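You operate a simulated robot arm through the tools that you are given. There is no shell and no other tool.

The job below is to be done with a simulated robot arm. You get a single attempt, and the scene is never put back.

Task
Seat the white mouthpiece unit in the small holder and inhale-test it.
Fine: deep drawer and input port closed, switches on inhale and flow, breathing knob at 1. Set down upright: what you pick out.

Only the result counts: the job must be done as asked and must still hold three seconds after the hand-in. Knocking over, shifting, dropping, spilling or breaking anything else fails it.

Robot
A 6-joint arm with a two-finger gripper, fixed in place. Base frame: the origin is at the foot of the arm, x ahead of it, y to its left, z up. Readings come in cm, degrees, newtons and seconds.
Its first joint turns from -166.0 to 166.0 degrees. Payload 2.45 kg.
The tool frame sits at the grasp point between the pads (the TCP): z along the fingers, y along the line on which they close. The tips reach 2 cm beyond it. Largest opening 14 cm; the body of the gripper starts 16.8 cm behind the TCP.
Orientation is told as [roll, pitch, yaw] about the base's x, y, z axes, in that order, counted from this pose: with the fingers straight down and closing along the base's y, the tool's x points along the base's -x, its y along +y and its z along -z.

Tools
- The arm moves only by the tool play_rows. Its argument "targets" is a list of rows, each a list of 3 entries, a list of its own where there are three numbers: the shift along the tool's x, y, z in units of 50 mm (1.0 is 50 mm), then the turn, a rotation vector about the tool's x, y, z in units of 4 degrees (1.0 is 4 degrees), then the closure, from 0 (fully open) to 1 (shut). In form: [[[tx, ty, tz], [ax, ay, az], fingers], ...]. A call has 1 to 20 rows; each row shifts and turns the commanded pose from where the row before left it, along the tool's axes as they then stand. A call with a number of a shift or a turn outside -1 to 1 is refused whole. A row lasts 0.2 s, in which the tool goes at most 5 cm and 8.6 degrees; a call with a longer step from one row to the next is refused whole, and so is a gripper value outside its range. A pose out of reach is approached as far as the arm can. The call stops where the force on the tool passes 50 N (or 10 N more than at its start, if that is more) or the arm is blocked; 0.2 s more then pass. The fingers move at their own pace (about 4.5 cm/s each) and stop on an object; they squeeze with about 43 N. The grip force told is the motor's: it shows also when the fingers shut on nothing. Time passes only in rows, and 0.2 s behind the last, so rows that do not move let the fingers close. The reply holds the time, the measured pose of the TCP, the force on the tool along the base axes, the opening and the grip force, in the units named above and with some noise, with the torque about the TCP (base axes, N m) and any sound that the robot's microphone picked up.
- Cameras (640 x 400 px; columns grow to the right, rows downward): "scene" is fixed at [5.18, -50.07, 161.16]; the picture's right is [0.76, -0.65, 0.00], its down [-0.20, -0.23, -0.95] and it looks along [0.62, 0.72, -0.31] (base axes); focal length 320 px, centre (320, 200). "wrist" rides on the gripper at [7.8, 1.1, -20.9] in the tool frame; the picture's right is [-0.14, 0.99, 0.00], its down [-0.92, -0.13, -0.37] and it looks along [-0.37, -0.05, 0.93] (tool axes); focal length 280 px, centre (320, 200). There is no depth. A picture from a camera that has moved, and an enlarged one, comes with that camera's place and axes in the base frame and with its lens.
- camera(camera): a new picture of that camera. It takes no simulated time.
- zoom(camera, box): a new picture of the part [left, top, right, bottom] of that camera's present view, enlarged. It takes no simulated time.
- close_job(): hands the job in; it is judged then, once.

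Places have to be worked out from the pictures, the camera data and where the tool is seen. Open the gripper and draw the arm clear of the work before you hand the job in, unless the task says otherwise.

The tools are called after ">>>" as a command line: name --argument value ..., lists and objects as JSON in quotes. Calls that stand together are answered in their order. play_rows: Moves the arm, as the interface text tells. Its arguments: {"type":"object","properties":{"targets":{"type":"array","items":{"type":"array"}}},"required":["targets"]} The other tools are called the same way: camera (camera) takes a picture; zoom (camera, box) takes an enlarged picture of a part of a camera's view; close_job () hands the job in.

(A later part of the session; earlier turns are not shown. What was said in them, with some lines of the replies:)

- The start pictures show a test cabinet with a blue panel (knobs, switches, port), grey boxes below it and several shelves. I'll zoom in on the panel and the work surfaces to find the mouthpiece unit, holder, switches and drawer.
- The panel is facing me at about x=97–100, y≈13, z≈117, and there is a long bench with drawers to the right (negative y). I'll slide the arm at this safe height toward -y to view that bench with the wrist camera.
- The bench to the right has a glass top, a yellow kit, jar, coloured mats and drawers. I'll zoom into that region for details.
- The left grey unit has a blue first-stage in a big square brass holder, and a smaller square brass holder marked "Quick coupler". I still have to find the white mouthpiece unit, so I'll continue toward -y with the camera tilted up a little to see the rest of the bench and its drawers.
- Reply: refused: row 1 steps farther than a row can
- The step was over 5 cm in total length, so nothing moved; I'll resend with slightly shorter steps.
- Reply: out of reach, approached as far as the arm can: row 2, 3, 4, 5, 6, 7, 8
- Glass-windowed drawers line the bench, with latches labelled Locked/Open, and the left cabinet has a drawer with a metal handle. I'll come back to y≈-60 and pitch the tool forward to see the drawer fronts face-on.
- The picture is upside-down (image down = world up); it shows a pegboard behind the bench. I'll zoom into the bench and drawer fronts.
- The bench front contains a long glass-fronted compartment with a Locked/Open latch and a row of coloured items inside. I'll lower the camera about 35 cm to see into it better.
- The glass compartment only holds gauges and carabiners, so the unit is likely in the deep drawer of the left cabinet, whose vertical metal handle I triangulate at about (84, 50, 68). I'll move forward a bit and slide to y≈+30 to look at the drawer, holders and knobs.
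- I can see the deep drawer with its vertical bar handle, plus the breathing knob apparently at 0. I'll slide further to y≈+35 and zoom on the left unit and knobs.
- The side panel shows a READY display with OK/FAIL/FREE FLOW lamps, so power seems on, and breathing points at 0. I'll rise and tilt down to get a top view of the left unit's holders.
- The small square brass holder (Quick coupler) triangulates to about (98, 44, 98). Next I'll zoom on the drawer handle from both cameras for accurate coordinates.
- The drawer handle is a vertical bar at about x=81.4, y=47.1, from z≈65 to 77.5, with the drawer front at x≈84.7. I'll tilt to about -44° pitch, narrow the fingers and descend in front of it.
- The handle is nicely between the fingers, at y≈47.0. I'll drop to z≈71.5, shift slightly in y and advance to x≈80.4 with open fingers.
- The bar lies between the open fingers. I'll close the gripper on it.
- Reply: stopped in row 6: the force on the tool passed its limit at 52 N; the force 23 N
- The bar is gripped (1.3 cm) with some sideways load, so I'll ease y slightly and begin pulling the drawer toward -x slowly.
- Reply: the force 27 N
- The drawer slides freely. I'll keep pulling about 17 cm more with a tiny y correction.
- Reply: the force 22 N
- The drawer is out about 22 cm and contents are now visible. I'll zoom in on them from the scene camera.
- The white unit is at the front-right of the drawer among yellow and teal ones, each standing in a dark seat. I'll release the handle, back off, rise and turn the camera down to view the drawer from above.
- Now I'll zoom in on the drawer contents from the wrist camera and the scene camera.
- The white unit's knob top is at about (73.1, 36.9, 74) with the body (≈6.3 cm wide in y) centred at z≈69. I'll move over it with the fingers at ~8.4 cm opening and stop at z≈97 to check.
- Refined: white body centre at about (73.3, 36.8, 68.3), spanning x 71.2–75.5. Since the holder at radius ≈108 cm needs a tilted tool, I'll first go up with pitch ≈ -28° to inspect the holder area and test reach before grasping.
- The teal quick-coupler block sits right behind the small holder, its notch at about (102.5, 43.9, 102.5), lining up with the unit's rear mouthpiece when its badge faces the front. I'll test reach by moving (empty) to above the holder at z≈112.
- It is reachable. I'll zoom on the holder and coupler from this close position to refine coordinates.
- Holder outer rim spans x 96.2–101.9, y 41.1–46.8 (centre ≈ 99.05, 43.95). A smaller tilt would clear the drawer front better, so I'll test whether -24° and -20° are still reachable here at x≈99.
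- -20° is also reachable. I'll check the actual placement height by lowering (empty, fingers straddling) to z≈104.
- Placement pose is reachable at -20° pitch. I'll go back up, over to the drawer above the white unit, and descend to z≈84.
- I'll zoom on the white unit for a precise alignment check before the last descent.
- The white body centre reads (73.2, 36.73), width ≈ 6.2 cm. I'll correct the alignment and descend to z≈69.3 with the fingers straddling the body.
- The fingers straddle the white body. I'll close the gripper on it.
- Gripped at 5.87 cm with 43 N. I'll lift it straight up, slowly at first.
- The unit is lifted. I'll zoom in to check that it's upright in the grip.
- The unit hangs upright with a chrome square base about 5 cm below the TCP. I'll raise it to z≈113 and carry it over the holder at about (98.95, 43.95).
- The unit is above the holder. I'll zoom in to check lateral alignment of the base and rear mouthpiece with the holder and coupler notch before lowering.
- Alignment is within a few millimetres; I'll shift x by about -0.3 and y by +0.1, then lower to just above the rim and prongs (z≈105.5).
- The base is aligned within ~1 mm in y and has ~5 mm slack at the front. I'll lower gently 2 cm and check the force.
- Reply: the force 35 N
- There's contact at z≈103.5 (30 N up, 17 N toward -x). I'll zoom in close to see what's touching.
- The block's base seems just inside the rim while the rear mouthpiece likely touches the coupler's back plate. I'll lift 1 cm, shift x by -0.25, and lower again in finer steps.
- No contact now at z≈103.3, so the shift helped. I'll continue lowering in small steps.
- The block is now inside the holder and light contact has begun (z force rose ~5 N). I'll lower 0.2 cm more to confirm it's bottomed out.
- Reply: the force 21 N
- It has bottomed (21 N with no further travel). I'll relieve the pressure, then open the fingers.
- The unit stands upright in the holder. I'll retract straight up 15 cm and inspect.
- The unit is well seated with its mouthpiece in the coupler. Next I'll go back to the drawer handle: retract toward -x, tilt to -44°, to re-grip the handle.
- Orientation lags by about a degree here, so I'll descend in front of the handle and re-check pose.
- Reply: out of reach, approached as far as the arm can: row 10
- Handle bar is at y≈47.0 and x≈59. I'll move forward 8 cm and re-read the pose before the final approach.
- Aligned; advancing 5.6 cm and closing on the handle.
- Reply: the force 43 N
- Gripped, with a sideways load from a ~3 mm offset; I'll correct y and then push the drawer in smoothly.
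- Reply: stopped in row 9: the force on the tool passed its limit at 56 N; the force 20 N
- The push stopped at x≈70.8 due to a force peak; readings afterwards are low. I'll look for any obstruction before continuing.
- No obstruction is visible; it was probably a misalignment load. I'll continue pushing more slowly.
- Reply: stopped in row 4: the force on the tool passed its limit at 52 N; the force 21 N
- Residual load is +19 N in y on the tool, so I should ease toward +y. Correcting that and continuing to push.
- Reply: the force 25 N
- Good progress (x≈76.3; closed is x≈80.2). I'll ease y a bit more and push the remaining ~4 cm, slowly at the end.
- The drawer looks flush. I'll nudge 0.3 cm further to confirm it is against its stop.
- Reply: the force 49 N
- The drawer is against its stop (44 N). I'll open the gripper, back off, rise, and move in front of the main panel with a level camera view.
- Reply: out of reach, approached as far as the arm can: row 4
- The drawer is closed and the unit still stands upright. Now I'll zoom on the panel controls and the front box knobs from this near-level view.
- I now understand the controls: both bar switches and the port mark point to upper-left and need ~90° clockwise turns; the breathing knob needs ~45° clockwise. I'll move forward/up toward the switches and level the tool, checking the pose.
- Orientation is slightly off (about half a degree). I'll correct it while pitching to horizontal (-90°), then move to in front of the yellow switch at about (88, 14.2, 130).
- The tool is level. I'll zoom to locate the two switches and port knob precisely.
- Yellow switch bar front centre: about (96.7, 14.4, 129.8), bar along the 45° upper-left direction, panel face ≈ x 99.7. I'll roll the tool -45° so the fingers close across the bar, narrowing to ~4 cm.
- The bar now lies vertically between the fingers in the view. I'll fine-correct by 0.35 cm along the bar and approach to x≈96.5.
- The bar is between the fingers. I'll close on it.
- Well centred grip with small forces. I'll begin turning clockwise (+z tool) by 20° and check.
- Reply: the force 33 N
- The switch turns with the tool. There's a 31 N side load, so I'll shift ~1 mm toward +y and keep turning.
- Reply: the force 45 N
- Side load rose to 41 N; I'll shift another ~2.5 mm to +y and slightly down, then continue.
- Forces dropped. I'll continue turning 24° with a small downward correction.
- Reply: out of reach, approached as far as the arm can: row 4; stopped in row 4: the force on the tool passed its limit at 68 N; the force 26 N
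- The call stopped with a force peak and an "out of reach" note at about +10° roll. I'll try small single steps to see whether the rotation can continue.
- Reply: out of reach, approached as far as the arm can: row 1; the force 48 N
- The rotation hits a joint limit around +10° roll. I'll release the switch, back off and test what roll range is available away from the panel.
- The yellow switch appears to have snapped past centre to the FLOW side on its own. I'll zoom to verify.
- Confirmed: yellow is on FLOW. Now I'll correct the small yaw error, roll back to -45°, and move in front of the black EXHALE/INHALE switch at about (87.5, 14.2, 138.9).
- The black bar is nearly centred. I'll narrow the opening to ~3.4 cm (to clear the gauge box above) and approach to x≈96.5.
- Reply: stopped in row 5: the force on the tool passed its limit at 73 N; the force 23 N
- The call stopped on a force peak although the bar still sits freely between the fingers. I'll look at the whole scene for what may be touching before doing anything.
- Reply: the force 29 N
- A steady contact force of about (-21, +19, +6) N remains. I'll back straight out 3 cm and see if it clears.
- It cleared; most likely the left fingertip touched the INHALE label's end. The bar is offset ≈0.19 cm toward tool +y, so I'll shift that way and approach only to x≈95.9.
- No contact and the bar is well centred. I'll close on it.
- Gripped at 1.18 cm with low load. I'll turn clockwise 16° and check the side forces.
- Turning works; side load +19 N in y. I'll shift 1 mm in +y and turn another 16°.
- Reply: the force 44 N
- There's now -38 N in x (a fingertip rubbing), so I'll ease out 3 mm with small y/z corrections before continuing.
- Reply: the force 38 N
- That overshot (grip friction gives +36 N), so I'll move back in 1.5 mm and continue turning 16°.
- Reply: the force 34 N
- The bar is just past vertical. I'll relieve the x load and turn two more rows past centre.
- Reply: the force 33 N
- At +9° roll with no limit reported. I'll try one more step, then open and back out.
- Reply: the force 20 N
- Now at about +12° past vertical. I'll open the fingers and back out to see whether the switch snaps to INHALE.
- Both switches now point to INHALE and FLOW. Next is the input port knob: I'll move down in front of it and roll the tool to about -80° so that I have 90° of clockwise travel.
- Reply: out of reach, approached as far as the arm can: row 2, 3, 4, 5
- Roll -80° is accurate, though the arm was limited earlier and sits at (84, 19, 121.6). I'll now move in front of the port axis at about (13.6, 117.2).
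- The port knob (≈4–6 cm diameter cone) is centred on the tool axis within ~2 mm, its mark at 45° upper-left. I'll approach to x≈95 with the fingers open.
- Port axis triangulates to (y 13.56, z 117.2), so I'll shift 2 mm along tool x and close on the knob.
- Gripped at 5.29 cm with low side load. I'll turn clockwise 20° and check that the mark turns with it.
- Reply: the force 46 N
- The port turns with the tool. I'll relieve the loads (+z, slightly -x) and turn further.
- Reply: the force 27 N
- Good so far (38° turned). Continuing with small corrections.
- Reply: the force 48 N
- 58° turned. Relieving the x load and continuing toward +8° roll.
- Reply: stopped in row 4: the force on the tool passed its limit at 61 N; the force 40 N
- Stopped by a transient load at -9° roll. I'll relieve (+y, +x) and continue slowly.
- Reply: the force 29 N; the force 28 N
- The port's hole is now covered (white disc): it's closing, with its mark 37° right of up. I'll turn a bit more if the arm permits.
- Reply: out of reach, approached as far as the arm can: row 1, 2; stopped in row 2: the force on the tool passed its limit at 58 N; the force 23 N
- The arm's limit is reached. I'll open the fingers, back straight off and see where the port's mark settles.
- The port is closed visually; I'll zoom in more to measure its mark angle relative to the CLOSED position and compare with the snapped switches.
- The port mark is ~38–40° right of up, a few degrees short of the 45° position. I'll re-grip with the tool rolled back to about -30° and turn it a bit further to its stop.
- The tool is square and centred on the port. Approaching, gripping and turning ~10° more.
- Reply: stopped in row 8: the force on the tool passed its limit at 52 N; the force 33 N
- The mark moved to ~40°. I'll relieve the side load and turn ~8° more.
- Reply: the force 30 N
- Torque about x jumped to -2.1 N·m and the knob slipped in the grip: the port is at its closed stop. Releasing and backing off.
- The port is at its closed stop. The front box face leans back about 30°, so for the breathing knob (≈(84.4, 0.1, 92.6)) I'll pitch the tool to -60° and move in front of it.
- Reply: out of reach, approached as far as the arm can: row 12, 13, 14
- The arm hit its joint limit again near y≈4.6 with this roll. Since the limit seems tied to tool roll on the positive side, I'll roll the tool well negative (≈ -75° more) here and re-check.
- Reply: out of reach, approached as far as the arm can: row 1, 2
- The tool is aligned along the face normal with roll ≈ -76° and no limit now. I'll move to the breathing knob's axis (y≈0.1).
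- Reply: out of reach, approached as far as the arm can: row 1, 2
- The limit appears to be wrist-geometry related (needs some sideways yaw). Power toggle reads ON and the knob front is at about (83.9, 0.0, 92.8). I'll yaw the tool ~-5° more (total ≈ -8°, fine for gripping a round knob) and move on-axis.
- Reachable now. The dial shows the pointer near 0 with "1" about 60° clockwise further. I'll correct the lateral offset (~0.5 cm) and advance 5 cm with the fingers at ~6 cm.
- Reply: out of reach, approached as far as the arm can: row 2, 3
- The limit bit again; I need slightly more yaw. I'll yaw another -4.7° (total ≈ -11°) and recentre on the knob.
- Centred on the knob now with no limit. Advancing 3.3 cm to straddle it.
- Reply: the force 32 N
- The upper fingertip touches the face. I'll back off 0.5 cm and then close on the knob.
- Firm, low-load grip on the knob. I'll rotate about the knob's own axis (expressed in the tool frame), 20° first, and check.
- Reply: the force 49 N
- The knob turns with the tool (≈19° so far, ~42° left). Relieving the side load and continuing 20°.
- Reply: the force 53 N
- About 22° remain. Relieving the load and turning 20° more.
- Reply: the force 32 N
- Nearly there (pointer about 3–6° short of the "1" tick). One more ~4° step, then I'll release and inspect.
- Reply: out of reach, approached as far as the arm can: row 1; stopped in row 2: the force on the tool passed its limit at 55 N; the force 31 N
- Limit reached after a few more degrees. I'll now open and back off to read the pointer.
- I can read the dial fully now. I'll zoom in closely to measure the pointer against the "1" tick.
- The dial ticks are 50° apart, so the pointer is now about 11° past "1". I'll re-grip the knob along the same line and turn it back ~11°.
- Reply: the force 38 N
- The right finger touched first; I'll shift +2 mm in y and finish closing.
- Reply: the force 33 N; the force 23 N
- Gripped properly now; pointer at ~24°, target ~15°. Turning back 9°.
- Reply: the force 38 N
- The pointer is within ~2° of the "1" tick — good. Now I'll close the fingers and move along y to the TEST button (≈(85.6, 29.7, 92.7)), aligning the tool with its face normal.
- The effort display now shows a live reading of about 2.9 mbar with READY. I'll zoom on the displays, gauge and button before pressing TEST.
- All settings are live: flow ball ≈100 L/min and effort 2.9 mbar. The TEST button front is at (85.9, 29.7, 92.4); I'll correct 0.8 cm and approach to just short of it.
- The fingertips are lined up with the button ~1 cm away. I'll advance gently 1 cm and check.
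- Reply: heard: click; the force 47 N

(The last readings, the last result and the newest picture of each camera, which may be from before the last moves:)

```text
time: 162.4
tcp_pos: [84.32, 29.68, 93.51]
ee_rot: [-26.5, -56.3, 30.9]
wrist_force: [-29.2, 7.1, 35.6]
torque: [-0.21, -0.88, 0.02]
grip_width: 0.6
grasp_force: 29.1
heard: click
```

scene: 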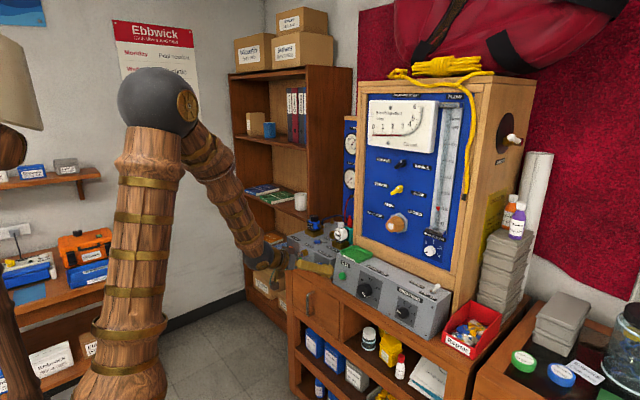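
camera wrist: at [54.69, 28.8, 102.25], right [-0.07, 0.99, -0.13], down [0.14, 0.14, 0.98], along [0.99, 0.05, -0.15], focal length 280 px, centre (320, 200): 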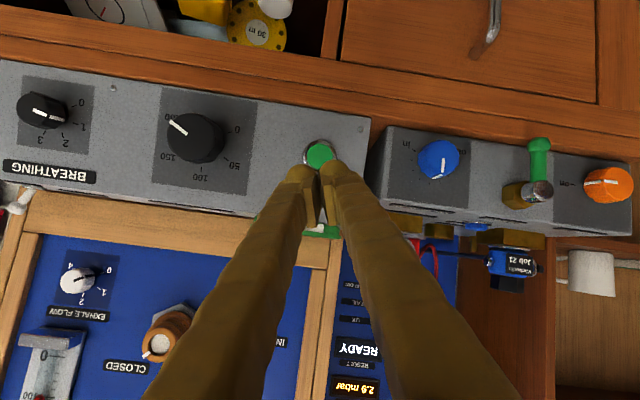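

A click was heard — the TEST button was pressed. I'll retract and look at the result display.

>>> play_rows --targets '[[[0, 0, -0.3], [0, 0, 0], 1], [[0, 0, -0.8], [0, 0, 0], 1], [[0, 0, -0.8], [0, 0, 0], 1], [[0, 0, 0], [0, 0, 0], 1]]'

>>> camera --camera "wrist"

>>> zoom --camera "wrist" --box '[320, 230, 480, 400]'

>>> zoom --camera "scene" --box '[350, 80, 470, 270]'

```text
time: 163.4
tcp_pos: [76.1, 29.4, 98.05]
ee_rot: [-26.4, -56.0, 30.7]
wrist_force: [-1.1, -0.2, -0.1]
torque: [0.02, -0.01, -0.02]
grip_width: 0.0
grasp_force: 29.2
```

```text
taken
camera wrist: at [54.01, 28.34, 101.73], right [-0.07, 0.99, -0.13], down [0.14, 0.14, 0.98], along [0.99, 0.05, -0.15], focal length 280 px, centre (320, 200)
```

wrist: 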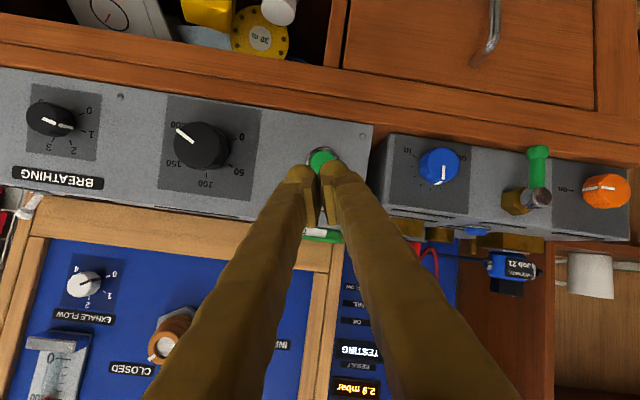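

```text
2.35 times, centred on (400, 315) of wrist
camera zoom: at [54.01, 28.34, 101.73], right [-0.07, 0.99, -0.13], down [0.14, 0.14, 0.98], along [0.99, 0.05, -0.15], focal length 660 px, centre (132, -71)
```

zoom: 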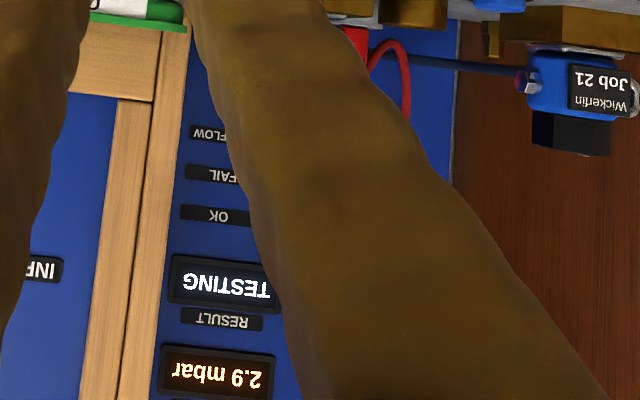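

```text
2.11 times, centred on (410, 175) of scene
camera zoom: at [5.18, -50.07, 161.16], right [0.76, -0.65, 0.0], down [-0.2, -0.23, -0.95], along [0.62, 0.72, -0.31], focal length 674 px, centre (130, 253)
```

zoom: 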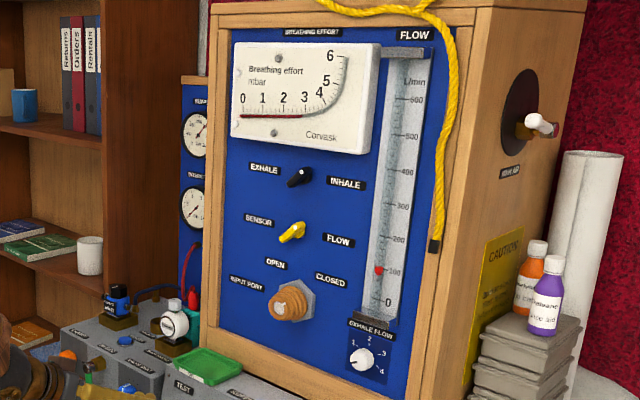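

The display says TESTING. I'll let time pass while drawing the arm up and clear, and open the gripper, then check the result.

>>> play_rows --targets '[[[0.24, 0.07, -0.43], [0, 0, 0], 1], [[-0.8, -0.238, -0.48], [0, 0, 0], 0.6], [[-0.8, -0.238, -0.48], [0, 0, 0], 0.3], [[-0.8, -0.238, -0.48], [0, 0, 0], 0], [[-0.8, -0.238, -0.48], [0, 0, 0], 0], [[-0.8, -0.238, -0.48], [0, 0, 0], 0], [[0, 0, 0], [0, 0, 0], 0], [[0, 0, 0], [0, 0, 0], 0], [[0, 0, 0], [0, 0, 0], 0], [[0, 0, 0], [0, 0, 0], 0], [[0, 0, 0], [0, 0, 0], 0], [[0, 0, 0], [0, 0, 0], 0], [[0, 0, 0], [0, 0, 0], 0], [[0, 0, 0], [0, 0, 0], 0], [[0, 0, 0], [0, 0, 0], 0]]'

>>> camera --camera "wrist"

>>> camera --camera "scene"

```text
time: 166.6
tcp_pos: [73.53, 29.48, 122.16]
ee_rot: [-26.4, -56.1, 30.7]
wrist_force: [-0.5, -0.6, -0.5]
torque: [-0.02, -0.03, -0.01]
grip_width: 13.99
grasp_force: 0.0
```

```text
taken
camera wrist: at [51.59, 28.41, 125.74], right [-0.07, 0.99, -0.13], down [0.14, 0.14, 0.98], along [0.99, 0.05, -0.15], focal length 280 px, centre (320, 200)
```

wrist: 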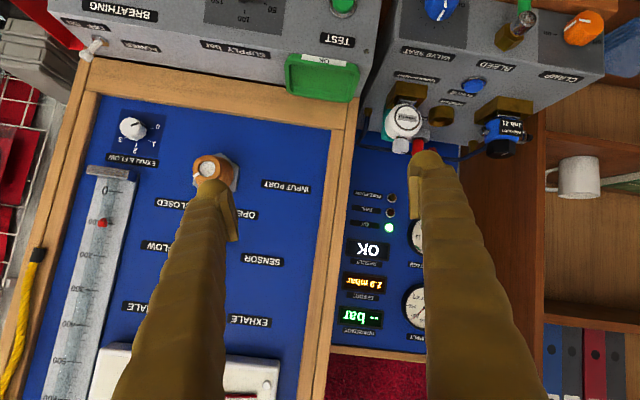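

```text
taken
```

scene: 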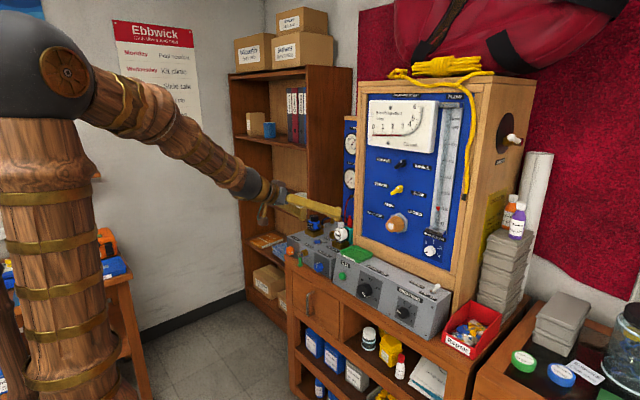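

The result is OK with the green lamp lit at 2.9 mbar. I'll draw the arm further clear and verify the final state of everything.

>>> play_rows --targets '[[[0.46, 0.136, -0.84], [0, 0, 0], 0], [[0.46, 0.136, -0.84], [0, 0, 0], 0], [[-0.8, -0.238, -0.48], [0, 0, 0], 0], [[-0.8, -0.238, -0.48], [0, 0, 0], 0], [[-0.8, -0.238, -0.48], [0, 0, 0], 0], [[0, 0, 0], [0, 0, 0], 0], [[0, 0, 0], [0, 0, 0], 0]]'

>>> camera --camera "wrist"

>>> zoom --camera "scene" --box '[270, 190, 450, 330]'

>>> zoom --camera "scene" --box '[350, 90, 470, 270]'

>>> zoom --camera "scene" --box '[370, 280, 434, 330]'

>>> zoom --camera "scene" --box '[324, 210, 372, 250]'

```text
time: 168.2
tcp_pos: [64.23, 29.64, 136.69]
ee_rot: [-26.4, -56.1, 30.7]
wrist_force: [-0.5, 0.2, -0.3]
torque: [-0.02, 0.0, 0.0]
grip_width: 13.99
grasp_force: 0.1
```

```text
taken
camera wrist: at [42.09, 28.45, 140.38], right [-0.07, 0.99, -0.13], down [0.14, 0.14, 0.98], along [0.99, 0.05, -0.15], focal length 280 px, centre (320, 200)
```

wrist: 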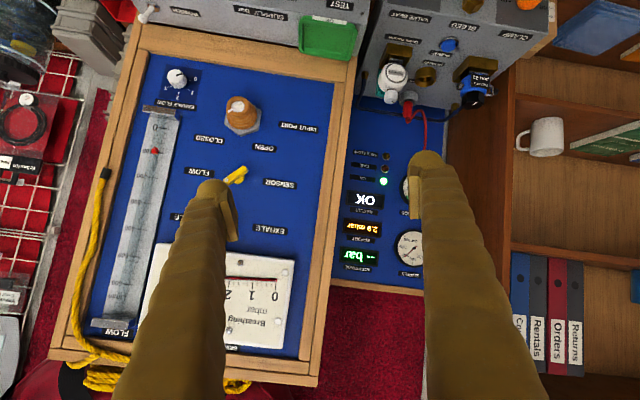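

```text
2.86 times, centred on (360, 260) of scene
camera zoom: at [5.18, -50.07, 161.16], right [0.76, -0.65, 0.0], down [-0.2, -0.23, -0.95], along [0.62, 0.72, -0.31], focal length 915 px, centre (206, 29)
```

zoom: 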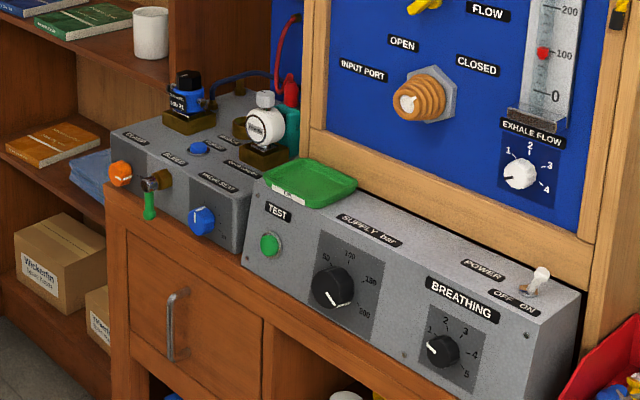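

```text
2.22 times, centred on (410, 180) of scene
camera zoom: at [5.18, -50.07, 161.16], right [0.76, -0.65, 0.0], down [-0.2, -0.23, -0.95], along [0.62, 0.72, -0.31], focal length 712 px, centre (120, 244)
```

zoom: 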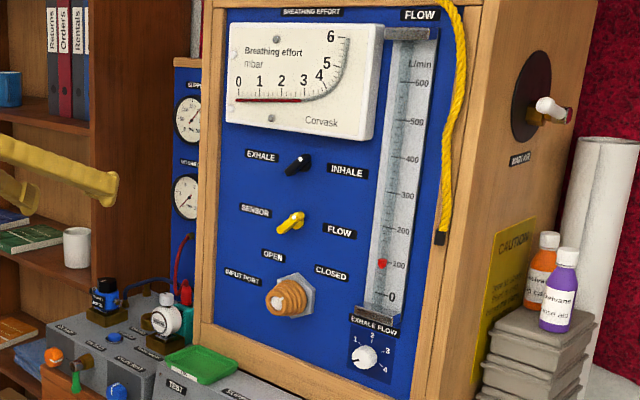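

```text
8.00 times, centred on (402, 305) of scene
camera zoom: at [5.18, -50.07, 161.16], right [0.76, -0.65, 0.0], down [-0.2, -0.23, -0.95], along [0.62, 0.72, -0.31], focal length 2563 px, centre (-336, -640)
```

zoom: 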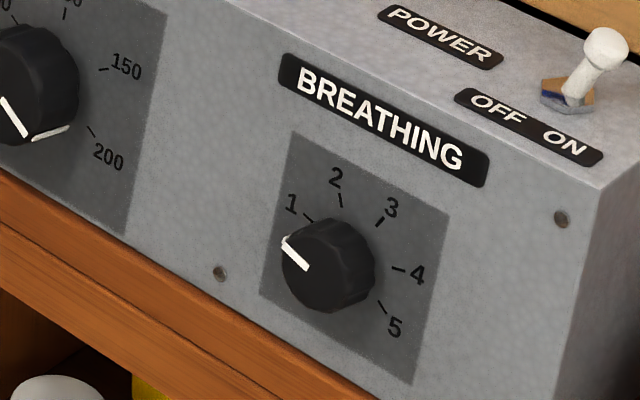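

```text
10.00 times, centred on (348, 230) of scene
camera zoom: at [5.18, -50.07, 161.16], right [0.76, -0.65, 0.0], down [-0.2, -0.23, -0.95], along [0.62, 0.72, -0.31], focal length 3204 px, centre (40, -100)
```

zoom: 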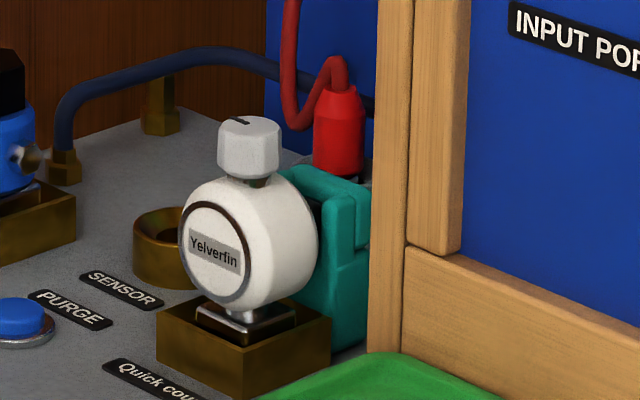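

Final check: the white unit is seated upright in the small holder and the drawer and input port are closed. The switches are on INHALE and FLOW, BREATHING is at 1, and the test result is OK. The gripper is open and the arm is clear, so I'm handing in.

>>> close_job

```text
The job is handed in.
```

The white mouthpiece unit is seated upright in the small holder and passed its inhale test. The result display shows OK, with the green lamp on and a breathing effort of 2.9 mbar.

State at hand-in, checked in the last pictures:
- **Deep drawer:** closed and against its stop.
- **Input port:** closed, turned to its stop.
- **Switches:** set to inhale and flow.
- **Breathing knob:** at 1. I first turned it about 11° past 1 and then brought it back to within about 2° of the mark, before starting the test.
- **Arm:** gripper open and drawn clear of the work.

A few moves ended in brief contacts: seating the unit, gripping the inhale switch and gripping the breathing knob. I saw nothing else moved or knocked over.
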